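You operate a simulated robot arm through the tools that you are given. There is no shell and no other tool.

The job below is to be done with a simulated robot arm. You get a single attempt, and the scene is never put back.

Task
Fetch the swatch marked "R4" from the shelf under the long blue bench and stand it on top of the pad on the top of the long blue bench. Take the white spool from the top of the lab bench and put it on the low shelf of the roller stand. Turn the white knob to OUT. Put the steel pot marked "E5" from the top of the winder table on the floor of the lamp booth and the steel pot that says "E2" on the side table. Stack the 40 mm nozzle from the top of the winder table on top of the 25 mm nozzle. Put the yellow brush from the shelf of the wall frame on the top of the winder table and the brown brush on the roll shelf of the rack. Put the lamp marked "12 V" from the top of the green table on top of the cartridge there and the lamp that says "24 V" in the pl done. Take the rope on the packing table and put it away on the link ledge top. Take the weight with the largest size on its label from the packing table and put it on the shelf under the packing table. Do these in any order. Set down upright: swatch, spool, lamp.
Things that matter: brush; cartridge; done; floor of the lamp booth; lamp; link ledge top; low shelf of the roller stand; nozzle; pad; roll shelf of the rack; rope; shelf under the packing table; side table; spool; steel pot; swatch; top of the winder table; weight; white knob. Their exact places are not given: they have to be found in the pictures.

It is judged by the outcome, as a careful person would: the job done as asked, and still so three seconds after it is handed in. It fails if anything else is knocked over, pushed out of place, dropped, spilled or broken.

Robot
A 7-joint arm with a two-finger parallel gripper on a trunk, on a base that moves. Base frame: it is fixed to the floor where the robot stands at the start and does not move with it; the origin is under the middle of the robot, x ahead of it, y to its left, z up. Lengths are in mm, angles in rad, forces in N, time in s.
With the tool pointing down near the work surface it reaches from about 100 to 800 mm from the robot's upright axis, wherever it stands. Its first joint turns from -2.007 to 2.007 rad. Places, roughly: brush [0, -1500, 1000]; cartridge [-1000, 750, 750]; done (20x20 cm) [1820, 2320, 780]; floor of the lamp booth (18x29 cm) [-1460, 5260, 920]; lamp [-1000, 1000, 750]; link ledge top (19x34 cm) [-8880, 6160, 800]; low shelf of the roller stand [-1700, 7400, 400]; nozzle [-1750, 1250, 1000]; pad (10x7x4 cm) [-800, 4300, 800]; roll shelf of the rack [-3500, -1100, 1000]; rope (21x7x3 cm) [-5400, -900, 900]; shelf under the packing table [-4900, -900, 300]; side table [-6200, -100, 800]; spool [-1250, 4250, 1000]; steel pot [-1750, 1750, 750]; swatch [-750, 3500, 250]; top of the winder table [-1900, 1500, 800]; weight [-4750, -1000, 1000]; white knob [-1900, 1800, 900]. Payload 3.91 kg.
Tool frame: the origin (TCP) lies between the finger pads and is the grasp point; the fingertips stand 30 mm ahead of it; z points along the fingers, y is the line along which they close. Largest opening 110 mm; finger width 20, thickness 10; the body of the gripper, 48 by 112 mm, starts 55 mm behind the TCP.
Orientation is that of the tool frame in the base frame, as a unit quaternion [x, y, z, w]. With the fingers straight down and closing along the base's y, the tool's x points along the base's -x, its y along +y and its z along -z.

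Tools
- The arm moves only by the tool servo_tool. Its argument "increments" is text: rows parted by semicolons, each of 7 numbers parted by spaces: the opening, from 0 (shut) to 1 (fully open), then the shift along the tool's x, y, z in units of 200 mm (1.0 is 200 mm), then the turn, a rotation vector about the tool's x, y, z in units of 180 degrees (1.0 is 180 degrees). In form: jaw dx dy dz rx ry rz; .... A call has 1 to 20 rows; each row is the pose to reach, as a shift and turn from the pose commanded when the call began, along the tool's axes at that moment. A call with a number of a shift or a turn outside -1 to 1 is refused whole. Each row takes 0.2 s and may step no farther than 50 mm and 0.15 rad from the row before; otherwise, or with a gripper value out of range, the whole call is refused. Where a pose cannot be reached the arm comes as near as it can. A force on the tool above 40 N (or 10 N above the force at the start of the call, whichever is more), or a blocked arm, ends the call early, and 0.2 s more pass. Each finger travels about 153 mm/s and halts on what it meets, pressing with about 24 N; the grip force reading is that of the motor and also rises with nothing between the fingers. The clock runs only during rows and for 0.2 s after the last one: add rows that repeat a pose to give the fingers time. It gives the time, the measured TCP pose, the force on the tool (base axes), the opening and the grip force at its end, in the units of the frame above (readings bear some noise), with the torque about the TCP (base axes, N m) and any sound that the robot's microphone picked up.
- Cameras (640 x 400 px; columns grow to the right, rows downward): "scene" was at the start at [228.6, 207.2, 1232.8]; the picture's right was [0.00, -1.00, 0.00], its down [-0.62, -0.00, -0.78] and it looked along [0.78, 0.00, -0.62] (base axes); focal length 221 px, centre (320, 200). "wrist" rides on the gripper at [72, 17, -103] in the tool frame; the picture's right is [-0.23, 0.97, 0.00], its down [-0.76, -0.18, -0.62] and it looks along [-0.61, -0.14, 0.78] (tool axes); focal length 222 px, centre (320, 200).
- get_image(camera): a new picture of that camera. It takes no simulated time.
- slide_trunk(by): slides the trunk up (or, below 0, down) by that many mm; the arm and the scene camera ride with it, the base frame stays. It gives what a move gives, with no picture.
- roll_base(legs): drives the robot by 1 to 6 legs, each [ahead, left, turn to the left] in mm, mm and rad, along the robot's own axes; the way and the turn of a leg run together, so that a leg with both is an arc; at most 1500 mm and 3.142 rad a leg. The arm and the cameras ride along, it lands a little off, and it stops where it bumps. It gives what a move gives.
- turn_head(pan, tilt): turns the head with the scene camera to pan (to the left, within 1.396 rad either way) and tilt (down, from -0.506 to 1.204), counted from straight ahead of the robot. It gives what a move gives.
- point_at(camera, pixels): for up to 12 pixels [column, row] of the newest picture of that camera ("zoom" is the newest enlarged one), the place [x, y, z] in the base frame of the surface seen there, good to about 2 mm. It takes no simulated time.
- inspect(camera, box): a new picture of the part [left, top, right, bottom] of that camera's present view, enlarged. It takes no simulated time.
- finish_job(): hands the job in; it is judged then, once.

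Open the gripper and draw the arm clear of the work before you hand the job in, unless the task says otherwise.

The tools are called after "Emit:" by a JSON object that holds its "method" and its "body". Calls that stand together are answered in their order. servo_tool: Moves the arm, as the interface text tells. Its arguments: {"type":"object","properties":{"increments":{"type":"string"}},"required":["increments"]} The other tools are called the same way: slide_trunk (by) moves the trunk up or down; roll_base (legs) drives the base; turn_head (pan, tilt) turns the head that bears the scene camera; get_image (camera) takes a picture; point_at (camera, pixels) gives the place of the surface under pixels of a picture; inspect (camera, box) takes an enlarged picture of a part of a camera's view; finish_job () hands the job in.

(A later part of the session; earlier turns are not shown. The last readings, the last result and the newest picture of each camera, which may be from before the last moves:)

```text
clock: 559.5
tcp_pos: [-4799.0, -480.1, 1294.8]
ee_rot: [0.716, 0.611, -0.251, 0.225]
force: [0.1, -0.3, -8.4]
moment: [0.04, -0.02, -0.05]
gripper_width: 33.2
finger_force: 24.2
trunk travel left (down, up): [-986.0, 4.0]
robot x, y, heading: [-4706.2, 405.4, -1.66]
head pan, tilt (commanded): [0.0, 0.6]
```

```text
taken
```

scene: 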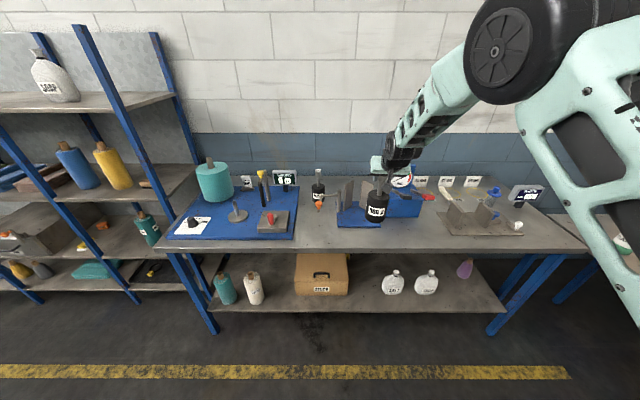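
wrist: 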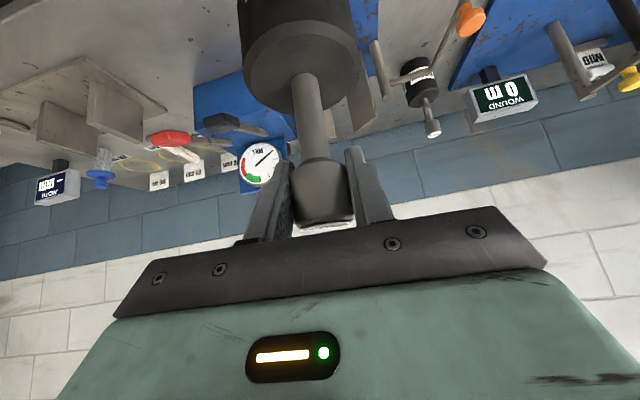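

The weight is clear of the table. I measure the lower shelf's free area between the box and the jugs.

Emit:
{"method": "point_at", "body": {"camera": "scene", "pixels": [[362, 285], [362, 300], [365, 308], [362, 270], [348, 285], [385, 292], [320, 298], [360, 248], [360, 252], [280, 290], [450, 285], [375, 290]]}}

Emit:
{"method": "inspect", "body": {"camera": "scene", "box": [280, 240, 480, 320]}}

```text
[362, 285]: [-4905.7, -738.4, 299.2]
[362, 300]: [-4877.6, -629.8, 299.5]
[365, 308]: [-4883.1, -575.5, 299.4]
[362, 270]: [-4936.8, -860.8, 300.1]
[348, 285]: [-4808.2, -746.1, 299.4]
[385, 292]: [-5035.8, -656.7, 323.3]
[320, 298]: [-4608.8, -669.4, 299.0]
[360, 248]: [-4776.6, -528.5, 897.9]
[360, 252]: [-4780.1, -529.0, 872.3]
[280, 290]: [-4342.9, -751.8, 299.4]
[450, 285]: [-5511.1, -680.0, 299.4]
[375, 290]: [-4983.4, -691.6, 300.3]
```

```text
3.20 times, centred on (380, 280) of scene
```

zoom: 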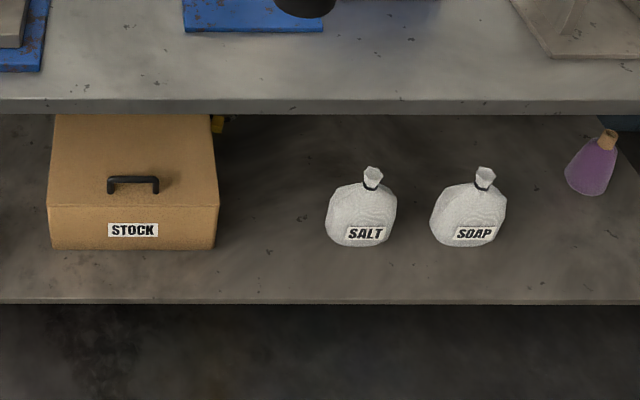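

Lower shelf: z≈299.5, front edge y≈-575, free from x -4790 to -4990; table front edge at y≈-529. I back off 180 mm and lower the trunk by 700.

Emit:
{"method": "roll_base", "body": {"legs": [[-180, 0, 0]]}}

Emit:
{"method": "slide_trunk", "body": {"by": -400}}

Emit:
{"method": "slide_trunk", "body": {"by": -300}}

Emit:
{"method": "get_image", "body": {"camera": "scene"}}

Emit:
{"method": "get_image", "body": {"camera": "wrist"}}

```text
clock: 561.0
tcp_pos: [-4781.0, -303.8, 1294.1]
ee_rot: [0.716, 0.612, -0.25, 0.225]
force: [0.0, -0.1, -9.1]
moment: [0.04, 0.02, -0.05]
gripper_width: 33.5
finger_force: 23.8
trunk travel left (down, up): [-986.0, 4.0]
robot x, y, heading: [-4694.0, 584.1, -1.665]
head pan, tilt (commanded): [0.0, 0.6]
```

```text
clock: 564.9
tcp_pos: [-4781.8, -302.6, 894.8]
ee_rot: [0.716, 0.612, -0.25, 0.225]
force: [-0.9, -0.4, -8.4]
moment: [0.01, 0.0, 0.0]
gripper_width: 33.4
finger_force: 24.0
trunk travel left (down, up): [-586.0, 404.0]
robot x, y, heading: [-4692.0, 579.7, -1.666]
head pan, tilt (commanded): [0.0, 0.6]
```

```text
clock: 567.9
tcp_pos: [-4781.6, -302.8, 594.4]
ee_rot: [0.715, 0.613, -0.249, 0.226]
force: [0.0, 0.5, -8.5]
moment: [0.03, -0.02, 0.01]
gripper_width: 33.4
finger_force: 23.5
trunk travel left (down, up): [-286.0, 704.0]
robot x, y, heading: [-4698.5, 582.7, -1.666]
head pan, tilt (commanded): [0.0, 0.6]
```

```text
taken
```

scene: 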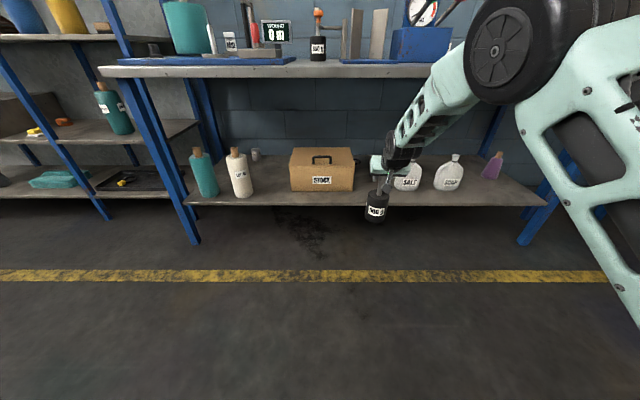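

```text
taken
```

wrist: 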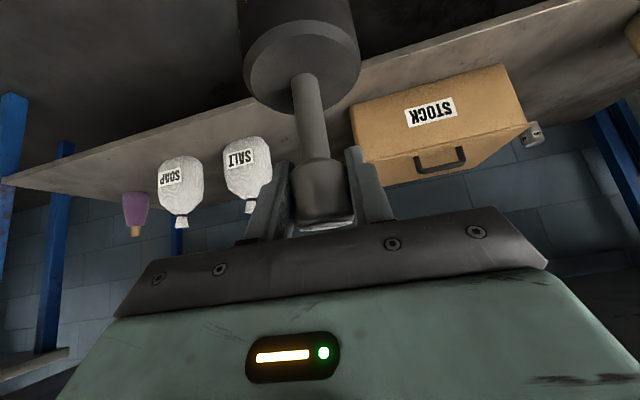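

I lower the arm another 90 mm.

Emit:
{"method": "servo_tool", "body": {"increments": "0 0.0317 0 0.0387 0 0 0; 0 0.0633 0 0.0774 0 0 0; 0 0.095 0 0.116 0 0 0; 0 0.1267 0 0.155 0 0 0; 0 0.158 0 0.194 0 0 0; 0 0.19 0 0.232 0 0 0; 0 0.222 0 0.271 0 0 0; 0 0.253 0 0.31 0 0 0; 0 0.285 0 0.3485 0 0 0"}}

Emit:
{"method": "get_image", "body": {"camera": "scene"}}

Emit:
{"method": "point_at", "body": {"camera": "scene", "pixels": [[500, 50], [520, 90], [440, 120], [410, 160], [480, 20], [550, 30], [300, 68], [400, 68]]}}

```text
clock: 569.9
tcp_pos: [-4781.2, -302.6, 505.1]
ee_rot: [0.716, 0.612, -0.25, 0.226]
force: [-0.7, -0.3, -8.4]
moment: [0.03, 0.01, 0.02]
gripper_width: 33.3
finger_force: 24.4
trunk travel left (down, up): [-286.0, 704.0]
robot x, y, heading: [-4694.0, 582.3, -1.661]
head pan, tilt (commanded): [0.0, 0.6]
```

```text
taken
```

scene: 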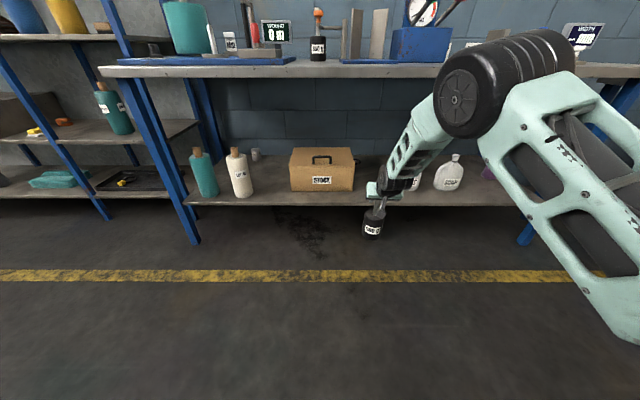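

```text
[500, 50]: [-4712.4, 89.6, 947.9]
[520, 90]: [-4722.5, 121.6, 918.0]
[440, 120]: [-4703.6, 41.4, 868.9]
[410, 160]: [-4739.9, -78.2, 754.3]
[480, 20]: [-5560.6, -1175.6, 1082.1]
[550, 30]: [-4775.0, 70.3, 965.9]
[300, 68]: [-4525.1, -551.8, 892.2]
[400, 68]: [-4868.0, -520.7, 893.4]
```

The forearm slopes well below the table edge. I drive 384 ahead and 64 right to bring the weight over the shelf.

Emit:
{"method": "roll_base", "body": {"legs": [[384, -64, 0]]}}

Emit:
{"method": "get_image", "body": {"camera": "scene"}}

Emit:
{"method": "get_image", "body": {"camera": "wrist"}}

```text
clock: 572.3
tcp_pos: [-4880.4, -679.3, 504.9]
ee_rot: [0.716, 0.612, -0.249, 0.226]
force: [0.4, -0.5, -9.6]
moment: [0.0, 0.05, 0.02]
gripper_width: 33.1
finger_force: 24.2
trunk travel left (down, up): [-286.0, 704.0]
robot x, y, heading: [-4792.6, 204.2, -1.666]
head pan, tilt (commanded): [0.0, 0.6]
```

```text
taken
```

scene: 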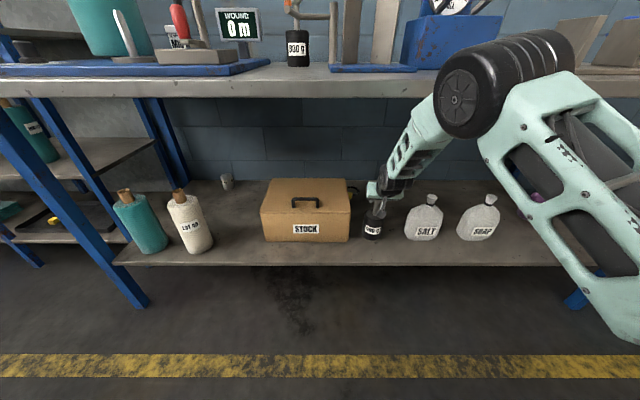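

```text
taken
```

wrist: 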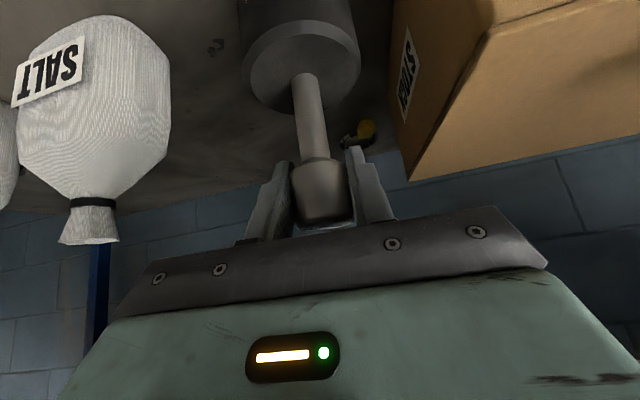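

Over the free spot. I lower 27 mm slowly, then to contact.

Emit:
{"method": "servo_tool", "body": {"increments": "0 0.019 0 0.0232 0 0 0; 0 0.038 0 0.0465 0 0 0; 0 0.057 0 0.0697 0 0 0; 0 0.076 0 0.093 0 0 0; 0 0.0855 0 0.1045 0 0 0"}}

Emit:
{"method": "servo_tool", "body": {"increments": "0 0.0032 0 0.0039 0 0 0; 0 0.0063 0 0.0077 0 0 0"}}

```text
clock: 573.5
tcp_pos: [-4880.1, -679.5, 476.8]
ee_rot: [0.716, 0.612, -0.25, 0.225]
force: [-0.1, 0.3, -8.1]
moment: [0.15, 0.05, -0.02]
gripper_width: 33.4
finger_force: 23.8
trunk travel left (down, up): [-286.0, 704.0]
robot x, y, heading: [-4795.7, 207.8, -1.664]
head pan, tilt (commanded): [0.0, 0.6]
```

```text
clock: 574.1
tcp_pos: [-4879.5, -680.5, 476.6]
ee_rot: [0.715, 0.612, -0.251, 0.226]
force: [0.1, 0.2, 1.4]
moment: [0.32, 0.36, -0.02]
gripper_width: 33.5
finger_force: 24.2
trunk travel left (down, up): [-286.0, 704.0]
robot x, y, heading: [-4792.6, 203.4, -1.659]
head pan, tilt (commanded): [0.0, 0.6]
```

The shelf now carries the weight. I open gently and withdraw along the tool axis.

Emit:
{"method": "servo_tool", "body": {"increments": "0.32 0 0 0 0 0 0; 0.35 0 0 0 0 0 0; 0.42 0 0 0 0 0 0; 0.6 0 0 0 0 0 0; 0.7 0 0 0 0 0 0; 0.7 0 0 -0.05 0 0 0; 0.7 0 0 -0.12 0 0 0; 0.7 0 0 -0.22 0 0 0; 0.7 0 0 -0.35 0 0 0; 0.7 0 0 -0.48 0 0 0"}}

Emit:
{"method": "get_image", "body": {"camera": "wrist"}}

Emit:
{"method": "get_image", "body": {"camera": "scene"}}

```text
clock: 576.3
tcp_pos: [-4872.3, -618.2, 550.7]
ee_rot: [0.715, 0.612, -0.25, 0.225]
force: [-0.7, 0.5, -0.3]
moment: [-0.01, -0.03, -0.03]
gripper_width: 77.2
finger_force: 0.1
trunk travel left (down, up): [-286.0, 704.0]
robot x, y, heading: [-4794.3, 204.2, -1.664]
head pan, tilt (commanded): [0.0, 0.6]
```

```text
taken
```

wrist: 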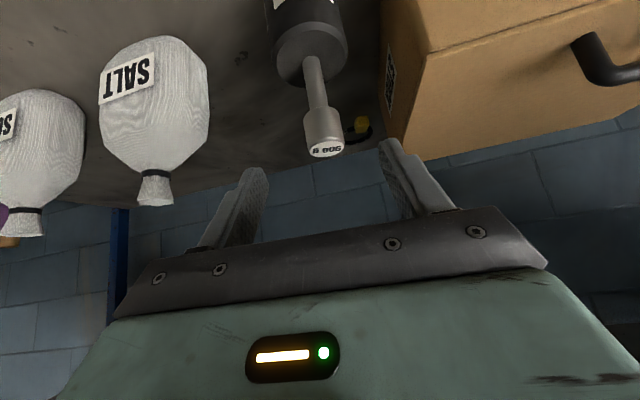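

```text
taken
```

scene: 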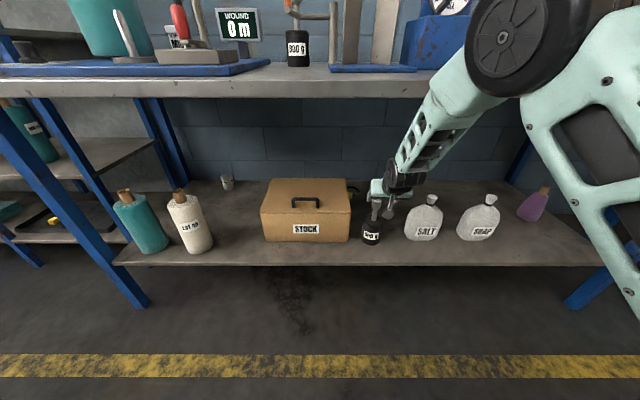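

The 900 g weight stands on the lower shelf. I back out, raise the trunk and move west toward the rope.

Emit:
{"method": "roll_base", "body": {"legs": [[-450, 0, 0]]}}

Emit:
{"method": "slide_trunk", "body": {"by": 400}}

Emit:
{"method": "slide_trunk", "body": {"by": 250}}

Emit:
{"method": "roll_base", "body": {"legs": [[0, -700, 0], [250, 0, 0]]}}

Emit:
{"method": "turn_head", "body": {"pan": 0.0, "tilt": 0.6}}

Emit:
{"method": "get_image", "body": {"camera": "scene"}}

```text
clock: 579.0
tcp_pos: [-4832.3, -174.5, 551.7]
ee_rot: [0.717, 0.611, -0.25, 0.225]
force: [-0.2, -0.4, -0.3]
moment: [0.03, -0.02, 0.04]
gripper_width: 77.1
finger_force: 0.1
trunk travel left (down, up): [-286.0, 704.0]
robot x, y, heading: [-4752.4, 650.3, -1.673]
head pan, tilt (commanded): [0.0, 0.6]
```

```text
clock: 582.8
tcp_pos: [-4833.4, -174.0, 951.2]
ee_rot: [0.717, 0.611, -0.25, 0.225]
force: [0.4, 0.7, -0.7]
moment: [-0.01, -0.02, -0.04]
gripper_width: 77.2
finger_force: 0.1
trunk travel left (down, up): [-686.0, 304.0]
robot x, y, heading: [-4750.8, 651.0, -1.671]
head pan, tilt (commanded): [0.0, 0.6]
```

```text
clock: 585.4
tcp_pos: [-4833.1, -175.7, 1202.2]
ee_rot: [0.717, 0.611, -0.25, 0.225]
force: [-0.4, 0.2, 0.1]
moment: [-0.02, 0.02, 0.03]
gripper_width: 76.9
finger_force: 0.1
trunk travel left (down, up): [-936.0, 54.0]
robot x, y, heading: [-4750.6, 650.0, -1.669]
head pan, tilt (commanded): [0.0, 0.6]
```

```text
clock: 590.6
tcp_pos: [-5546.8, -356.3, 1201.4]
ee_rot: [0.717, 0.61, -0.25, 0.225]
force: [-0.6, 0.4, -0.7]
moment: [0.0, 0.0, 0.01]
gripper_width: 77.2
finger_force: 0.0
trunk travel left (down, up): [-936.0, 54.0]
robot x, y, heading: [-5467.9, 467.2, -1.663]
head pan, tilt (commanded): [0.0, 0.6]
```

```text
clock: 591.2
tcp_pos: [-5547.2, -356.7, 1201.5]
ee_rot: [0.717, 0.611, -0.25, 0.226]
force: [0.5, -0.8, 0.1]
moment: [-0.02, -0.02, 0.0]
gripper_width: 76.8
finger_force: 0.0
trunk travel left (down, up): [-936.0, 54.0]
robot x, y, heading: [-5462.0, 464.5, -1.668]
head pan, tilt (commanded): [0.0, 0.6]
```

```text
taken
```

scene: 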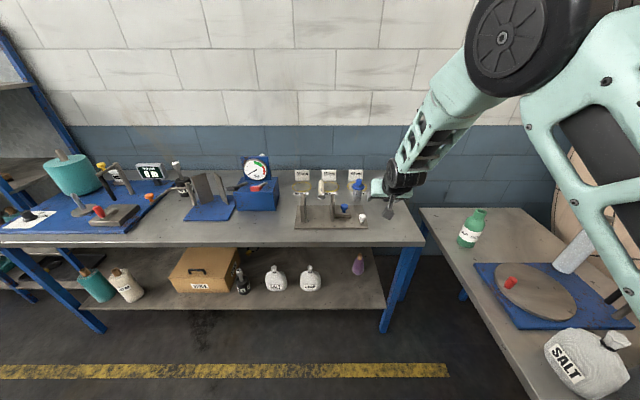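

I enlarge the right end of the packing table to see the rope near (321,190).

Emit:
{"method": "inspect", "body": {"camera": "scene", "box": [280, 160, 400, 240]}}

Emit:
{"method": "point_at", "body": {"camera": "zoom", "pixels": [[192, 100], [195, 140], [215, 170], [215, 190], [195, 120], [215, 150], [180, 105], [205, 105], [200, 185], [228, 185], [120, 200], [250, 160]]}}

```text
5.00 times, centred on (340, 200) of scene
```

zoom: 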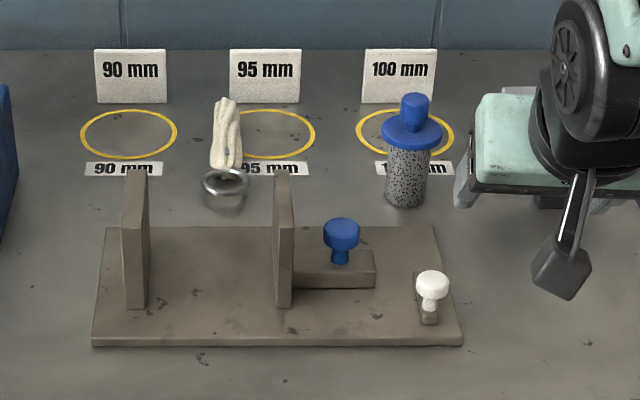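

```text
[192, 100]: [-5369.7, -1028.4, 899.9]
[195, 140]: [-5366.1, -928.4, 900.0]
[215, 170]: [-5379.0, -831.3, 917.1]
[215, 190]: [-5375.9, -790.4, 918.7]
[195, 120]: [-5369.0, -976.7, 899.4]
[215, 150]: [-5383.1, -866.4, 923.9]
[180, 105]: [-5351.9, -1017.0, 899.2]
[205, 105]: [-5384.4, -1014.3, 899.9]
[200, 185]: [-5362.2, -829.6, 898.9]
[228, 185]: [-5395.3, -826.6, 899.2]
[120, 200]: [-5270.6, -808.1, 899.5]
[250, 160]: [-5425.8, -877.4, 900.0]
```

I measure along the rope (zoom (228,140)) and its ring.

Emit:
{"method": "point_at", "body": {"camera": "zoom", "pixels": [[228, 100], [228, 115], [228, 130], [228, 145], [228, 160], [213, 150], [240, 150], [225, 175], [225, 205], [205, 185], [247, 185], [222, 98]]}}

Emit:
{"method": "inspect", "body": {"camera": "scene", "box": [305, 170, 345, 205]}}

```text
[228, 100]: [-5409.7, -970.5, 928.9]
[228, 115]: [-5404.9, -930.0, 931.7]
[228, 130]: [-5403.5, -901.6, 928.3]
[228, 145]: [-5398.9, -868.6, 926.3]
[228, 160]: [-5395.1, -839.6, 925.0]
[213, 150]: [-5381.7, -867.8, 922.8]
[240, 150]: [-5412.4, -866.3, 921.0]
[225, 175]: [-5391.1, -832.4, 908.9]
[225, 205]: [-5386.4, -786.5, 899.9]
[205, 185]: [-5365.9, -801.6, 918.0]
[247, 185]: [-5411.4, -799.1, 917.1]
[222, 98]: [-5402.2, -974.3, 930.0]
```

```text
11.43 times, centred on (325, 188) of scene
```

zoom: 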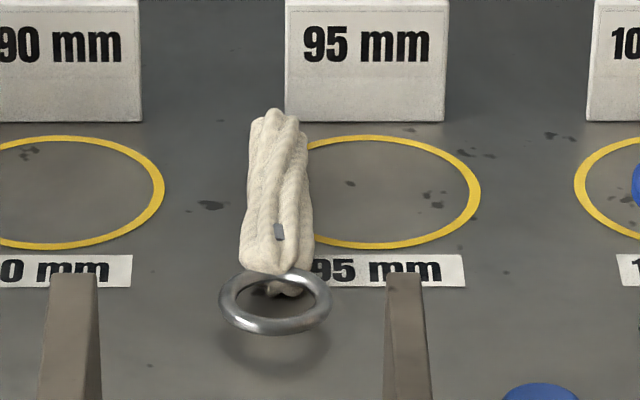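

Rope hank: along y from -985 to -835, about 38 mm wide (x≈-5402), 30 mm high, ring in front. I check the wooden jig's plate heights, which the gripper must pass.

Emit:
{"method": "inspect", "body": {"camera": "scene", "box": [280, 160, 400, 240]}}

Emit:
{"method": "point_at", "body": {"camera": "zoom", "pixels": [[135, 172], [135, 230], [283, 175], [283, 232], [140, 190], [278, 190], [340, 222], [410, 100], [268, 70], [130, 70], [415, 150], [200, 300]]}}

```text
5.00 times, centred on (340, 200) of scene
```

zoom: 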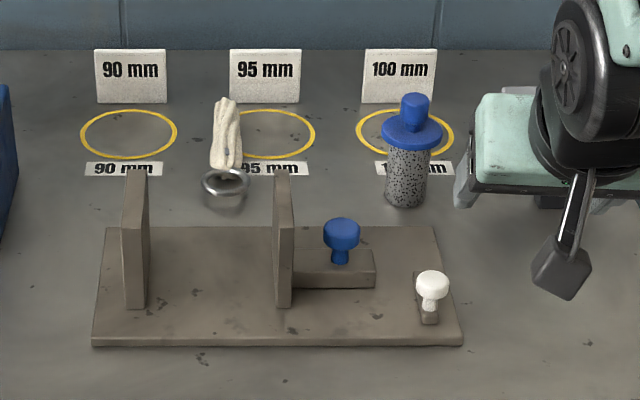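

```text
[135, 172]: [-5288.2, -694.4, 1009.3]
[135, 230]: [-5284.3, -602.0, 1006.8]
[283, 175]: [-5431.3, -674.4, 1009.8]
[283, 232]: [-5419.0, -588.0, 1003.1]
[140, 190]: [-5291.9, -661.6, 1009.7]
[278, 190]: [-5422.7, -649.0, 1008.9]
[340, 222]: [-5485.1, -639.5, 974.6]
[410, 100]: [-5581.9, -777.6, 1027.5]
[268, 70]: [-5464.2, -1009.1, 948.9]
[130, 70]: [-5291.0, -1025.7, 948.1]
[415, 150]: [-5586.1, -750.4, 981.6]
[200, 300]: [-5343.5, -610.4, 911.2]
```

Everything in front stays below 1010, fine for the 40° tool. I drive so the gripper is just before the rope.

Emit:
{"method": "roll_base", "body": {"legs": [[0, 190, 0], [430, 0, 0]]}}

Emit:
{"method": "get_image", "body": {"camera": "wrist"}}

```text
clock: 595.0
tcp_pos: [-5396.0, -801.1, 1200.2]
ee_rot: [0.717, 0.611, -0.25, 0.225]
force: [0.2, 0.6, 0.3]
moment: [-0.01, 0.02, 0.05]
gripper_width: 76.7
finger_force: 0.0
trunk travel left (down, up): [-936.0, 54.0]
robot x, y, heading: [-5311.6, 24.3, -1.67]
head pan, tilt (commanded): [0.0, 0.6]
```

```text
taken
```

wrist: 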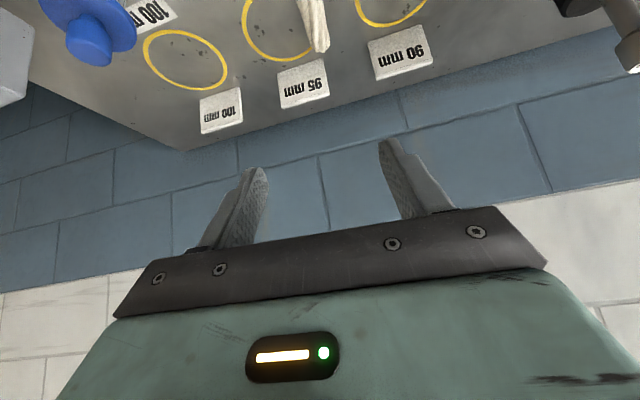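

I lower the trunk 150 mm and move to 70 mm before the rope, then look.

Emit:
{"method": "slide_trunk", "body": {"by": -150}}

Emit:
{"method": "servo_tool", "body": {"increments": "0.65 -0.004 0.014 0.14 0 0 0; 0.65 -0.009 0.028 0.28 0 0 0; 0.65 -0.0135 0.0415 0.412 0 0 0; 0.65 -0.0135 0.0415 0.412 0 0 0"}}

Emit:
{"method": "get_image", "body": {"camera": "wrist"}}

```text
clock: 596.8
tcp_pos: [-5396.8, -803.1, 1052.0]
ee_rot: [0.717, 0.611, -0.249, 0.226]
force: [0.2, -1.0, 0.7]
moment: [-0.01, 0.0, -0.03]
gripper_width: 77.2
finger_force: 0.1
trunk travel left (down, up): [-786.0, 204.0]
robot x, y, heading: [-5314.7, 22.8, -1.672]
head pan, tilt (commanded): [0.0, 0.6]
```

```text
clock: 597.8
tcp_pos: [-5397.4, -857.6, 990.0]
ee_rot: [0.717, 0.611, -0.25, 0.225]
force: [0.0, -0.2, -0.6]
moment: [0.0, 0.0, -0.01]
gripper_width: 71.5
finger_force: 0.0
trunk travel left (down, up): [-786.0, 204.0]
robot x, y, heading: [-5314.9, 20.7, -1.664]
head pan, tilt (commanded): [0.0, 0.6]
```

```text
taken
```

wrist: 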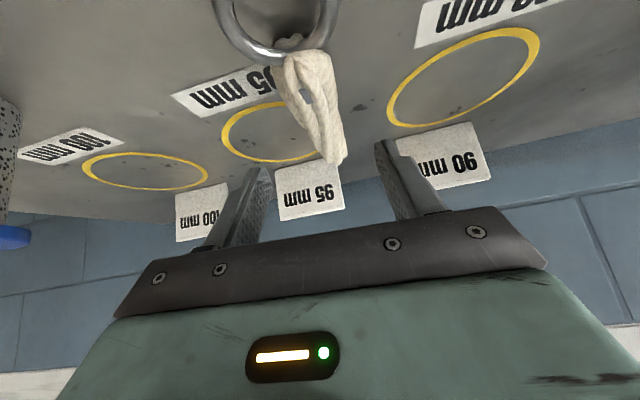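

I measure the rope's edges in the wrist view.

Emit:
{"method": "point_at", "body": {"camera": "wrist", "pixels": [[300, 75], [320, 72], [310, 74], [305, 105], [335, 98], [320, 100], [315, 130], [340, 125], [328, 128], [333, 155], [290, 60], [325, 60]]}}

```text
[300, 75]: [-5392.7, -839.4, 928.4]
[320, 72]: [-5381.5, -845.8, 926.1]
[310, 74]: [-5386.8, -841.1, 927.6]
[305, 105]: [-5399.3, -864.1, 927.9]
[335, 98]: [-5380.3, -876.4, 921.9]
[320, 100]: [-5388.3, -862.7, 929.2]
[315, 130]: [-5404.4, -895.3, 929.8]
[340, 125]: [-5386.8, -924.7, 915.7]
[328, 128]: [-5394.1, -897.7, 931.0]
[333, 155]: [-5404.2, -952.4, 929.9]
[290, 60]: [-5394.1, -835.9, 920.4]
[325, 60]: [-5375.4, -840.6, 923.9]
```

Rope centre at y≈-898 is x≈-5397, top 931. I go in, close and test-lift.

Emit:
{"method": "servo_tool", "body": {"increments": "0.65 0.008 0.009 0.12 0 0 0; 0.65 0.016 0.018 0.23 0 0 0; 0.65 0.023 0.0275 0.3 0 0 0; 0.65 0.023 0.0275 0.3435 0 0 0; 0.65 0.023 0.0275 0.3435 0 0 0; 0.4 0.023 0.0275 0.3435 0 0 0; 0 0.023 0.0275 0.3435 0 0 0; 0 0.023 0.0275 0.3435 0 0 0; 0 0.023 0.0275 0.3435 0 0 0"}}

Emit:
{"method": "get_image", "body": {"camera": "wrist"}}

```text
clock: 599.8
tcp_pos: [-5397.7, -896.7, 933.5]
ee_rot: [0.717, 0.611, -0.251, 0.225]
force: [-1.4, -0.1, 0.5]
moment: [-0.04, 0.06, 0.04]
gripper_width: 29.0
finger_force: 23.9
trunk travel left (down, up): [-786.0, 204.0]
robot x, y, heading: [-5318.9, 19.4, -1.664]
head pan, tilt (commanded): [0.0, 0.6]
```

```text
taken
```

wrist: 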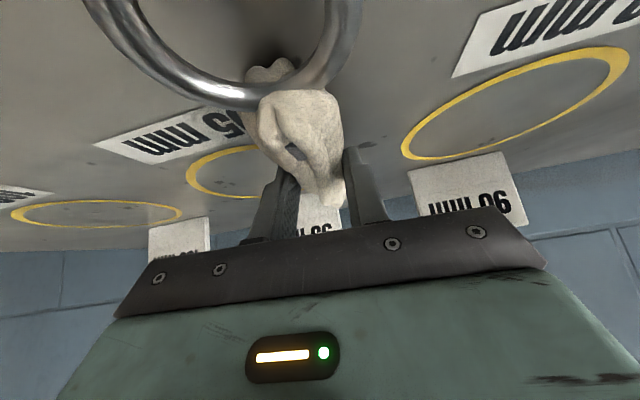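

Gripped at 29 mm. I lift slowly and check.

Emit:
{"method": "servo_tool", "body": {"increments": "0 -0.0079 0 -0.0097 0 0 0; 0 -0.0158 0 -0.0194 0 0 0; 0 -0.0253 0 -0.031 0 0 0; 0 -0.038 0 -0.0465 0 0 0; 0 -0.0507 0 -0.062 0 0 0; 0 -0.0633 0 -0.0774 0 0 0; 0 -0.095 0 -0.116 0 0 0; 0 -0.1267 0 -0.155 0 0 0; 0 -0.158 0 -0.194 0 0 0"}}

Emit:
{"method": "get_image", "body": {"camera": "wrist"}}

Emit:
{"method": "inspect", "body": {"camera": "scene", "box": [270, 170, 420, 280]}}

```text
clock: 601.8
tcp_pos: [-5397.8, -897.4, 983.5]
ee_rot: [0.717, 0.611, -0.25, 0.225]
force: [0.3, -0.3, -1.3]
moment: [0.01, 0.0, 0.02]
gripper_width: 29.4
finger_force: 24.0
trunk travel left (down, up): [-786.0, 204.0]
robot x, y, heading: [-5316.4, 21.4, -1.668]
head pan, tilt (commanded): [0.0, 0.6]
```

```text
taken
```

wrist: 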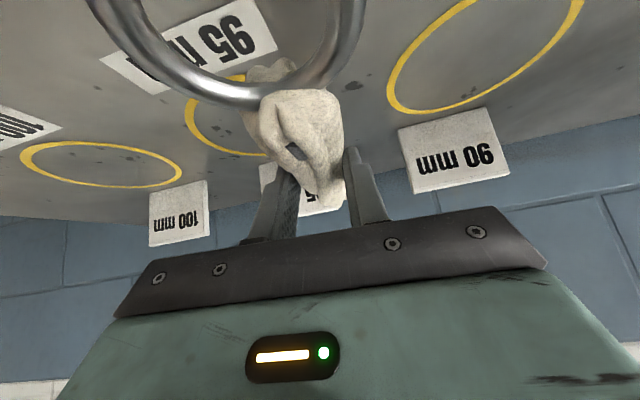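

```text
3.64 times, centred on (345, 225) of scene
```

zoom: 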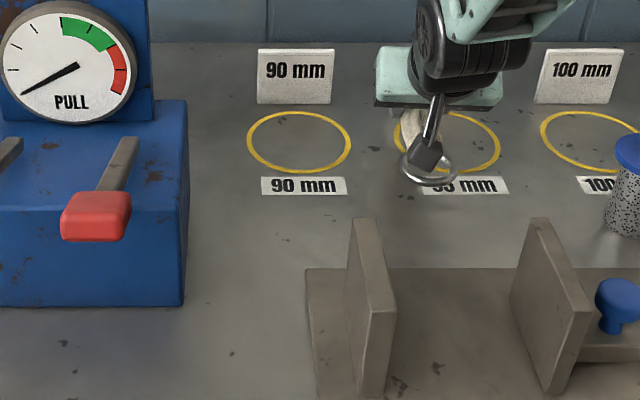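

The rope hangs rigidly in the grip. I raise the trunk, back away, and look for the way to the link ledge at (-8880,6160).

Emit:
{"method": "slide_trunk", "body": {"by": 200}}

Emit:
{"method": "roll_base", "body": {"legs": [[-600, 0, 0], [0, 0, -1.5]]}}

Emit:
{"method": "turn_head", "body": {"pan": 0.0, "tilt": 0.3}}

Emit:
{"method": "get_image", "body": {"camera": "scene"}}

Emit:
{"method": "turn_head", "body": {"pan": -1.0, "tilt": 0.3}}

Emit:
{"method": "get_image", "body": {"camera": "scene"}}

```text
clock: 603.9
tcp_pos: [-5397.9, -897.1, 1182.3]
ee_rot: [0.717, 0.61, -0.25, 0.225]
force: [0.6, -0.7, -1.4]
moment: [0.0, 0.01, -0.01]
gripper_width: 29.0
finger_force: 24.1
trunk travel left (down, up): [-986.0, 4.0]
robot x, y, heading: [-5312.2, 25.6, -1.664]
head pan, tilt (commanded): [0.0, 0.6]
```

```text
clock: 611.0
tcp_pos: [-6177.8, 632.0, 1183.5]
ee_rot: [0.941, -0.037, -0.336, -0.004]
force: [0.1, 0.1, -1.6]
moment: [-0.02, 0.01, 0.0]
gripper_width: 29.0
finger_force: 23.8
trunk travel left (down, up): [-986.0, 4.0]
robot x, y, heading: [-5256.0, 623.0, 3.125]
head pan, tilt (commanded): [0.0, 0.6]
```

```text
clock: 611.8
tcp_pos: [-6180.1, 631.7, 1184.3]
ee_rot: [0.941, -0.037, -0.336, -0.003]
force: [-0.5, 0.2, -2.3]
moment: [0.02, -0.04, -0.02]
gripper_width: 29.3
finger_force: 23.9
trunk travel left (down, up): [-986.0, 4.0]
robot x, y, heading: [-5257.0, 620.8, 3.123]
head pan, tilt (commanded): [0.0, 0.3]
```

```text
taken
```

scene: 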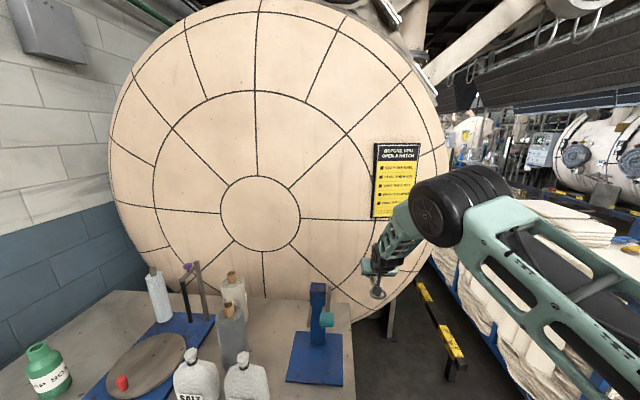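

```text
clock: 613.0
tcp_pos: [-6178.9, 632.3, 1183.2]
ee_rot: [0.941, -0.037, -0.337, -0.004]
force: [0.6, -0.1, -0.7]
moment: [-0.02, 0.0, 0.04]
gripper_width: 29.1
finger_force: 24.1
trunk travel left (down, up): [-986.0, 4.0]
robot x, y, heading: [-5251.4, 623.6, 3.125]
head pan, tilt (commanded): [-1.0, 0.3]
```

```text
taken
```

scene: 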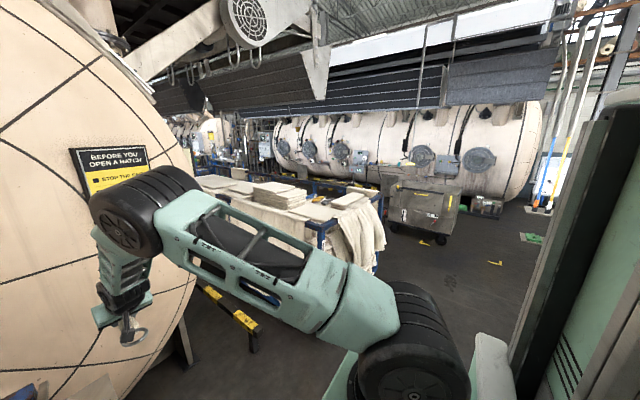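

Two large tanks with carts between them. I measure floor and cart positions to plan the way north-west.

Emit:
{"method": "point_at", "body": {"camera": "scene", "pixels": [[340, 270], [380, 245], [300, 260], [235, 215], [430, 230], [450, 200], [400, 200], [480, 270], [250, 330], [240, 180], [320, 180], [500, 200]]}}

Emit:
{"method": "inspect", "body": {"camera": "scene", "box": [160, 90, 480, 280]}}

```text
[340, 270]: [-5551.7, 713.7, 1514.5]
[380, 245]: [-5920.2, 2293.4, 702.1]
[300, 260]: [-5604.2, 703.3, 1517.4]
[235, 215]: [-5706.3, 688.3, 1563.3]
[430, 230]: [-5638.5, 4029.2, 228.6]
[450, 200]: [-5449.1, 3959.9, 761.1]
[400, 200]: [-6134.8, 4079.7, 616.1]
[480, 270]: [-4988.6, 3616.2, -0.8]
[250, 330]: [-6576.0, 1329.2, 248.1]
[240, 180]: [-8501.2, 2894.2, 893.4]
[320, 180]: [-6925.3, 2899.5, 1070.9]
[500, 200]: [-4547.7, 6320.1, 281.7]
```

```text
2.00 times, centred on (320, 185) of scene
```

zoom: 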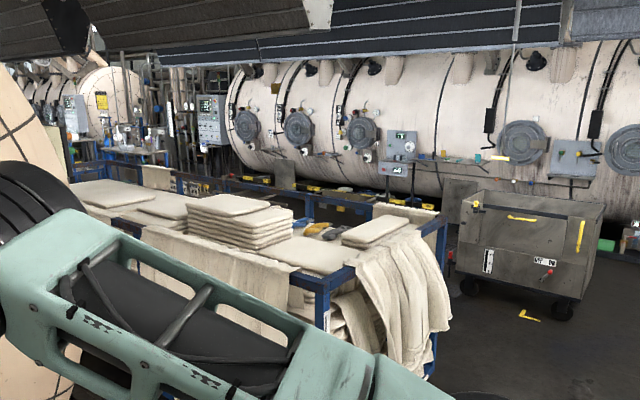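

I retract the arm by 250 mm for travelling, then turn north and drive between the tables.

Emit:
{"method": "servo_tool", "body": {"increments": "0 0.0964 -0.009 -0.079 0 0 0; 0 0.1928 -0.018 -0.158 0 0 0; 0 0.2892 -0.027 -0.237 0 0 0; 0 0.3856 -0.036 -0.316 0 0 0; 0 0.482 -0.045 -0.395 0 0 0; 0 0.5784 -0.054 -0.474 0 0 0; 0 0.6748 -0.063 -0.553 0 0 0; 0 0.7712 -0.072 -0.632 0 0 0; 0 0.8676 -0.081 -0.711 0 0 0; 0 0.964 -0.09 -0.79 0 0 0"}}

Emit:
{"method": "roll_base", "body": {"legs": [[-250, 0, 0], [0, 0, -1.65]]}}

Emit:
{"method": "turn_head", "body": {"pan": 0.4, "tilt": 0.35}}

Emit:
{"method": "get_image", "body": {"camera": "scene"}}

Emit:
{"method": "get_image", "body": {"camera": "wrist"}}

```text
clock: 615.2
tcp_pos: [-5928.7, 631.8, 1182.3]
ee_rot: [0.941, -0.037, -0.337, -0.004]
force: [-0.6, -0.1, -1.6]
moment: [-0.01, 0.01, -0.01]
gripper_width: 29.0
finger_force: 24.0
trunk travel left (down, up): [-986.0, 4.0]
robot x, y, heading: [-5253.5, 624.1, 3.125]
head pan, tilt (commanded): [-1.0, 0.3]
```

```text
clock: 621.1
tcp_pos: [-4943.0, 1289.3, 1182.8]
ee_rot: [-0.613, 0.715, 0.227, 0.249]
force: [-0.4, 0.0, -1.8]
moment: [-0.02, 0.0, 0.01]
gripper_width: 29.0
finger_force: 23.7
trunk travel left (down, up): [-986.0, 4.0]
robot x, y, heading: [-5004.9, 620.2, 1.477]
head pan, tilt (commanded): [-1.0, 0.3]
```

```text
clock: 622.6
tcp_pos: [-4943.9, 1290.4, 1182.9]
ee_rot: [-0.612, 0.716, 0.226, 0.25]
force: [-0.7, -0.2, -1.6]
moment: [-0.02, -0.02, -0.02]
gripper_width: 29.0
finger_force: 24.0
trunk travel left (down, up): [-986.0, 4.0]
robot x, y, heading: [-5004.4, 620.7, 1.475]
head pan, tilt (commanded): [0.4, 0.351]
```

```text
taken
```

scene: 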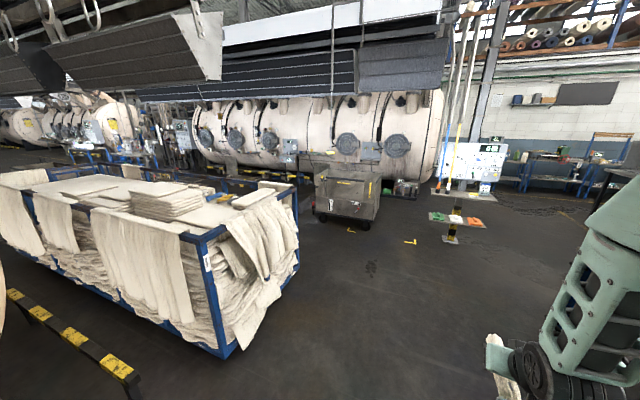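

```text
taken
```

wrist: 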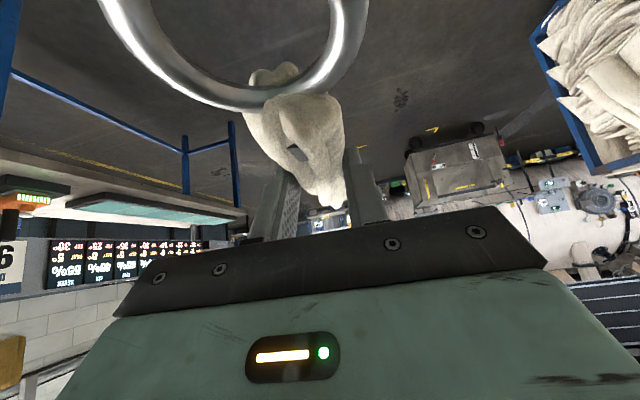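

Emit:
{"method": "point_at", "body": {"camera": "scene", "pixels": [[225, 355], [300, 265], [200, 345], [365, 225], [350, 190], [318, 205], [450, 240], [400, 195], [430, 180], [330, 300], [290, 200], [10, 195]]}}

Emit:
{"method": "inspect", "body": {"camera": "scene", "box": [0, 80, 460, 260]}}

```text
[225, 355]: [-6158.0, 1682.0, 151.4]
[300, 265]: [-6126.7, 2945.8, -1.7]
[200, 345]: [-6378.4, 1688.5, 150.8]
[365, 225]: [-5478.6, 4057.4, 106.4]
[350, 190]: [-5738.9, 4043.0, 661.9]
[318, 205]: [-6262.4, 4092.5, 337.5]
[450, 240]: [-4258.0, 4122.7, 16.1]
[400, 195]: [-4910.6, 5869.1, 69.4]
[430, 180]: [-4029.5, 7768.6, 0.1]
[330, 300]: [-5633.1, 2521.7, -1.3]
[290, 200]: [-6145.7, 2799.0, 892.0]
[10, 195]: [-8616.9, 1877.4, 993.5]
```

```text
1.39 times, centred on (230, 170) of scene
```

zoom: 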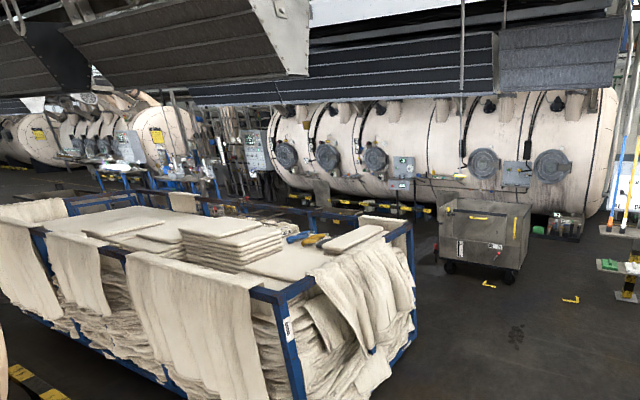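

Carts occupy x<-6126, y 1680–2946; a bin stands at x -6260..-5480, y≥4050. I drive north to y≈3500, then turn west through the gap between them.

Emit:
{"method": "roll_base", "body": {"legs": [[1430, 0, 0], [1430, 0, 0], [0, 0, 1.57]]}}

Emit:
{"method": "turn_head", "body": {"pan": 0.0, "tilt": 0.3}}

Emit:
{"method": "get_image", "body": {"camera": "scene"}}

```text
clock: 640.2
tcp_pos: [-5442.8, 3499.5, 1182.3]
ee_rot: [0.94, -0.061, -0.336, -0.013]
force: [0.8, -0.3, -0.9]
moment: [-0.02, 0.02, -0.03]
gripper_width: 29.3
finger_force: 24.3
trunk travel left (down, up): [-986.0, 4.0]
robot x, y, heading: [-4767.4, 3453.6, 3.074]
head pan, tilt (commanded): [0.4, 0.351]
```

```text
clock: 641.1
tcp_pos: [-5443.6, 3498.1, 1182.9]
ee_rot: [0.94, -0.061, -0.336, -0.013]
force: [-0.1, 0.4, -1.8]
moment: [-0.03, -0.02, 0.0]
gripper_width: 29.2
finger_force: 23.8
trunk travel left (down, up): [-986.0, 4.0]
robot x, y, heading: [-4767.5, 3456.4, 3.072]
head pan, tilt (commanded): [0.0, 0.3]
```

```text
taken
```

scene: 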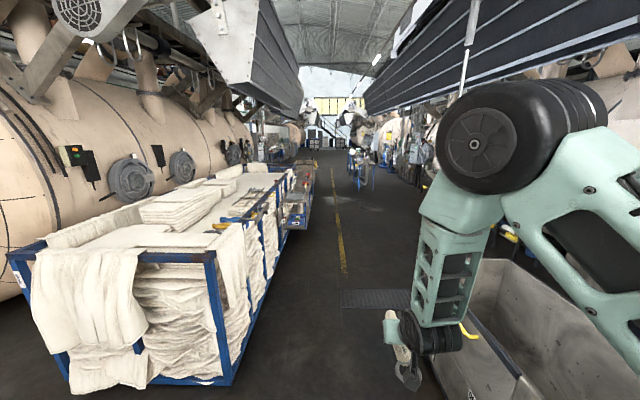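

The aisle west is open between the carts and the bin. I drive ahead 2×1400.

Emit:
{"method": "roll_base", "body": {"legs": [[1400, 0, 0], [1000, 0, 0]]}}

Emit:
{"method": "turn_head", "body": {"pan": -0.3, "tilt": 0.25}}

Emit:
{"method": "get_image", "body": {"camera": "scene"}}

```text
clock: 652.8
tcp_pos: [-7820.7, 3659.5, 1183.6]
ee_rot: [0.94, -0.062, -0.336, -0.012]
force: [0.0, -0.2, -1.7]
moment: [0.02, 0.02, 0.01]
gripper_width: 28.9
finger_force: 24.0
trunk travel left (down, up): [-986.0, 4.0]
robot x, y, heading: [-7146.6, 3610.5, 3.069]
head pan, tilt (commanded): [0.0, 0.3]
```

```text
clock: 653.5
tcp_pos: [-7820.9, 3658.3, 1182.6]
ee_rot: [0.94, -0.063, -0.336, -0.014]
force: [0.3, -0.3, -2.0]
moment: [0.02, -0.02, -0.01]
gripper_width: 29.2
finger_force: 23.6
trunk travel left (down, up): [-986.0, 4.0]
robot x, y, heading: [-7150.0, 3617.1, 3.073]
head pan, tilt (commanded): [-0.3, 0.25]
```

```text
taken
```

scene: 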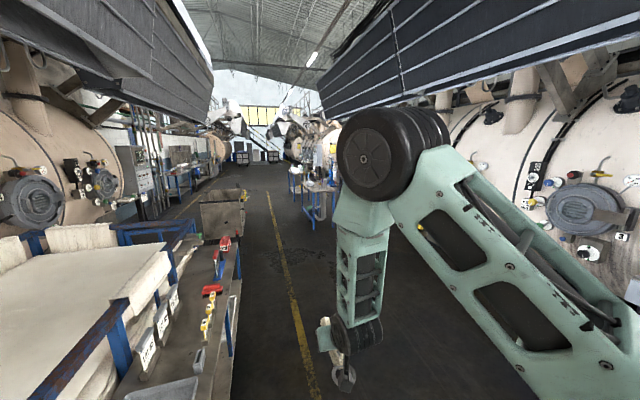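

The ledge should be to the right-front. I turn right 0.9 rad and look there.

Emit:
{"method": "roll_base", "body": {"legs": [[0, 0, -1.2]]}}

Emit:
{"method": "turn_head", "body": {"pan": 0.3, "tilt": 0.2}}

Emit:
{"method": "get_image", "body": {"camera": "scene"}}

```text
clock: 656.9
tcp_pos: [-7352.5, 4257.5, 1182.8]
ee_rot: [0.741, -0.581, -0.269, -0.2]
force: [0.9, 0.1, -2.4]
moment: [-0.02, -0.02, 0.03]
gripper_width: 29.1
finger_force: 23.9
trunk travel left (down, up): [-986.0, 4.0]
robot x, y, heading: [-7148.5, 3614.6, 1.87]
head pan, tilt (commanded): [-0.3, 0.25]
```

```text
clock: 657.9
tcp_pos: [-7353.3, 4258.2, 1181.3]
ee_rot: [0.742, -0.58, -0.271, -0.2]
force: [0.6, -1.1, -1.7]
moment: [-0.01, 0.0, -0.03]
gripper_width: 28.9
finger_force: 23.6
trunk travel left (down, up): [-986.0, 4.0]
robot x, y, heading: [-7150.5, 3612.8, 1.876]
head pan, tilt (commanded): [0.3, 0.201]
```

```text
taken
```

scene: 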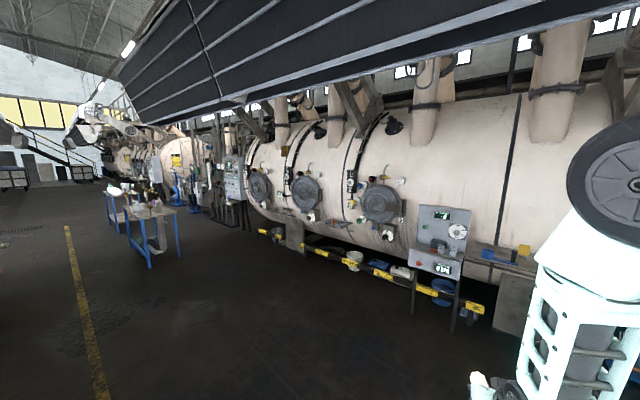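

I enlarge the left part of the tank and measure positions to find the ledge at (-8880,6160,800).

Emit:
{"method": "inspect", "body": {"camera": "scene", "box": [180, 140, 420, 290]}}

Emit:
{"method": "point_at", "body": {"camera": "scene", "pixels": [[440, 240], [380, 200], [305, 190], [260, 185], [292, 235], [340, 225], [225, 180], [270, 235], [310, 220], [240, 200], [400, 235], [355, 260]]}}

```text
2.67 times, centred on (300, 215) of scene
```

zoom: 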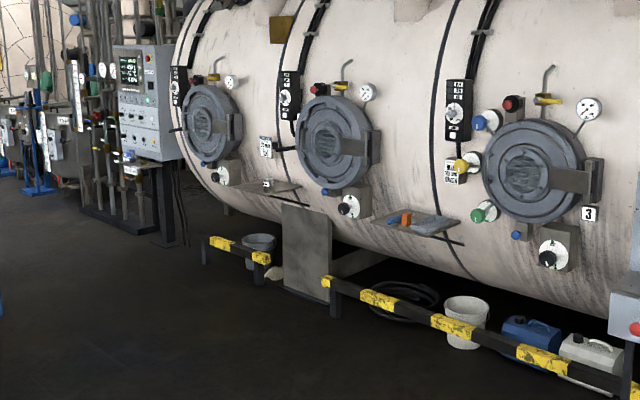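

```text
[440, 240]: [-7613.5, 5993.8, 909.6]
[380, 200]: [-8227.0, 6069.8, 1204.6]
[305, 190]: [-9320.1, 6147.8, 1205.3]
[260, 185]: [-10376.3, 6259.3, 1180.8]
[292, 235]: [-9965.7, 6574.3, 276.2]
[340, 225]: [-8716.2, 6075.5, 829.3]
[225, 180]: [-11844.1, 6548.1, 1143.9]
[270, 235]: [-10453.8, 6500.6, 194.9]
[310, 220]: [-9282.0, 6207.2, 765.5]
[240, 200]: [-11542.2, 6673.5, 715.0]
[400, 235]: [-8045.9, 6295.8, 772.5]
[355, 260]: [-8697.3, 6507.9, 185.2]
```

The ledge with an orange item at about (-8716,6075,829) fits the link ledge. I check the barrier in front and the tables on the way.

Emit:
{"method": "point_at", "body": {"camera": "scene", "pixels": [[150, 268], [180, 255], [125, 235], [330, 262], [365, 270], [420, 290], [470, 310], [300, 250], [335, 232], [325, 222], [350, 228], [345, 218]]}}

```text
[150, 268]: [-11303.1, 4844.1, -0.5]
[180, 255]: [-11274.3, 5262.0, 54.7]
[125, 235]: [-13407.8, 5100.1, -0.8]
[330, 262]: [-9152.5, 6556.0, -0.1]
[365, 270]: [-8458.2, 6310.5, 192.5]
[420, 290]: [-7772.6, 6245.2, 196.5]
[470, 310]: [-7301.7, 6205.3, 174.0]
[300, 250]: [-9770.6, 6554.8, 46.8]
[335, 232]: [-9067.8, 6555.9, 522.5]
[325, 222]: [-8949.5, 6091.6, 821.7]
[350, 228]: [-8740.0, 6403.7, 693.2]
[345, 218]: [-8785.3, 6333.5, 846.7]
```

The barrier is behind the ledge front, so the ledge is reachable. I drive toward it.

Emit:
{"method": "roll_base", "body": {"legs": [[0, 0, 0.5], [1400, 0, 0], [0, 0, -0.9]]}}

Emit:
{"method": "turn_head", "body": {"pan": 0.3, "tilt": 0.35}}

Emit:
{"method": "get_image", "body": {"camera": "scene"}}

```text
clock: 668.6
tcp_pos: [-8094.5, 5254.4, 1182.3]
ee_rot: [-0.613, 0.715, 0.225, 0.249]
force: [-0.5, -0.4, -1.7]
moment: [-0.03, 0.0, 0.0]
gripper_width: 29.3
finger_force: 24.3
trunk travel left (down, up): [-986.0, 4.0]
robot x, y, heading: [-8153.4, 4585.4, 1.475]
head pan, tilt (commanded): [0.3, 0.201]
```

```text
clock: 669.3
tcp_pos: [-8092.7, 5254.7, 1183.3]
ee_rot: [-0.613, 0.715, 0.226, 0.25]
force: [-0.8, 0.9, -0.9]
moment: [0.01, -0.01, 0.0]
gripper_width: 29.0
finger_force: 24.0
trunk travel left (down, up): [-986.0, 4.0]
robot x, y, heading: [-8154.2, 4582.1, 1.477]
head pan, tilt (commanded): [0.3, 0.351]
```

```text
taken
```

scene: 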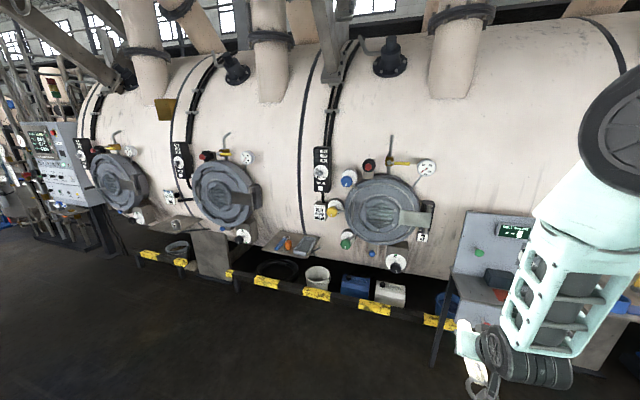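

The ledge is at about (290,243) with an orange-grey item. I enlarge it and measure.

Emit:
{"method": "inspect", "body": {"camera": "scene", "box": [240, 205, 340, 275]}}

Emit:
{"method": "point_at", "body": {"camera": "zoom", "pixels": [[160, 210], [240, 240], [330, 185], [400, 180], [370, 260], [300, 200], [190, 180], [210, 215], [280, 215], [140, 215], [350, 230], [290, 150]]}}

```text
5.71 times, centred on (290, 240) of scene
```

zoom: 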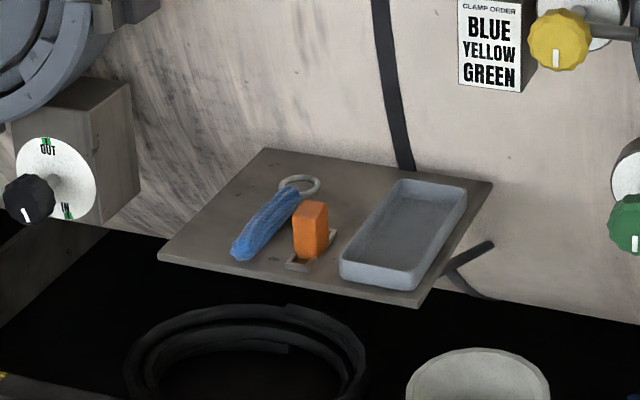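

```text
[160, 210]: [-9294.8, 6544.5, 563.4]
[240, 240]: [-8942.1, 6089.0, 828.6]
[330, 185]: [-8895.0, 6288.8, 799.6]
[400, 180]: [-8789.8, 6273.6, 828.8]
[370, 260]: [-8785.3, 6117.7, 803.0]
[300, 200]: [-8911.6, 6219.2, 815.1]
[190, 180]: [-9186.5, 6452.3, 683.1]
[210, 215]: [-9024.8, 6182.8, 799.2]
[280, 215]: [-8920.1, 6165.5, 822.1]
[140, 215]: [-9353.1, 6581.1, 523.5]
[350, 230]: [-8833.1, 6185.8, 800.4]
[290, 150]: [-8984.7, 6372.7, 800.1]
```

The ledge (z≈800) already holds a blue hank, an orange block and a tray; the strip on its left is free. I measure corners and the free strip exactly.

Emit:
{"method": "point_at", "body": {"camera": "zoom", "pixels": [[170, 252], [200, 262], [262, 155], [240, 180], [215, 240], [232, 245], [250, 215], [270, 195], [290, 175], [255, 175], [300, 180], [225, 262]]}}

Emit:
{"method": "point_at", "body": {"camera": "zoom", "pixels": [[180, 130], [220, 120], [280, 100], [250, 60], [220, 30], [160, 150], [100, 150], [60, 180], [30, 195], [120, 90], [200, 200], [215, 215]]}}

```text
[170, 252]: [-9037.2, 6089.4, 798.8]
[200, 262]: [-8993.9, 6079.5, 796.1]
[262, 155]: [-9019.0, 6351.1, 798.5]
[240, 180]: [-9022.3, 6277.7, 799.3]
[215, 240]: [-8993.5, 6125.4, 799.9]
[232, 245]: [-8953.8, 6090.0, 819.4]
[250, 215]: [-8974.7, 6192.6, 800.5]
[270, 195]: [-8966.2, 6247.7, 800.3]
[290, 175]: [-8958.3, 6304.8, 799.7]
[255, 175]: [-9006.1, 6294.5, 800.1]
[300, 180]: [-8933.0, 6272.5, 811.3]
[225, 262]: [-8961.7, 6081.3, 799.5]
```

```text
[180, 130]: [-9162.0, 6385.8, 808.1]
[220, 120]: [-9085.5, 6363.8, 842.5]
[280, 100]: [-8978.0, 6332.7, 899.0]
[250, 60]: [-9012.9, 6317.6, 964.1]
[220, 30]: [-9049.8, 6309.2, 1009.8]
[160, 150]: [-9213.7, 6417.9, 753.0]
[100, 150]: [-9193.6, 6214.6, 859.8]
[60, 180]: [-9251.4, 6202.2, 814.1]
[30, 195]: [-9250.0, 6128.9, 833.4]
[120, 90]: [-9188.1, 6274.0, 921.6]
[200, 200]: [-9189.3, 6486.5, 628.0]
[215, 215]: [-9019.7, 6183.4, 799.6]
```

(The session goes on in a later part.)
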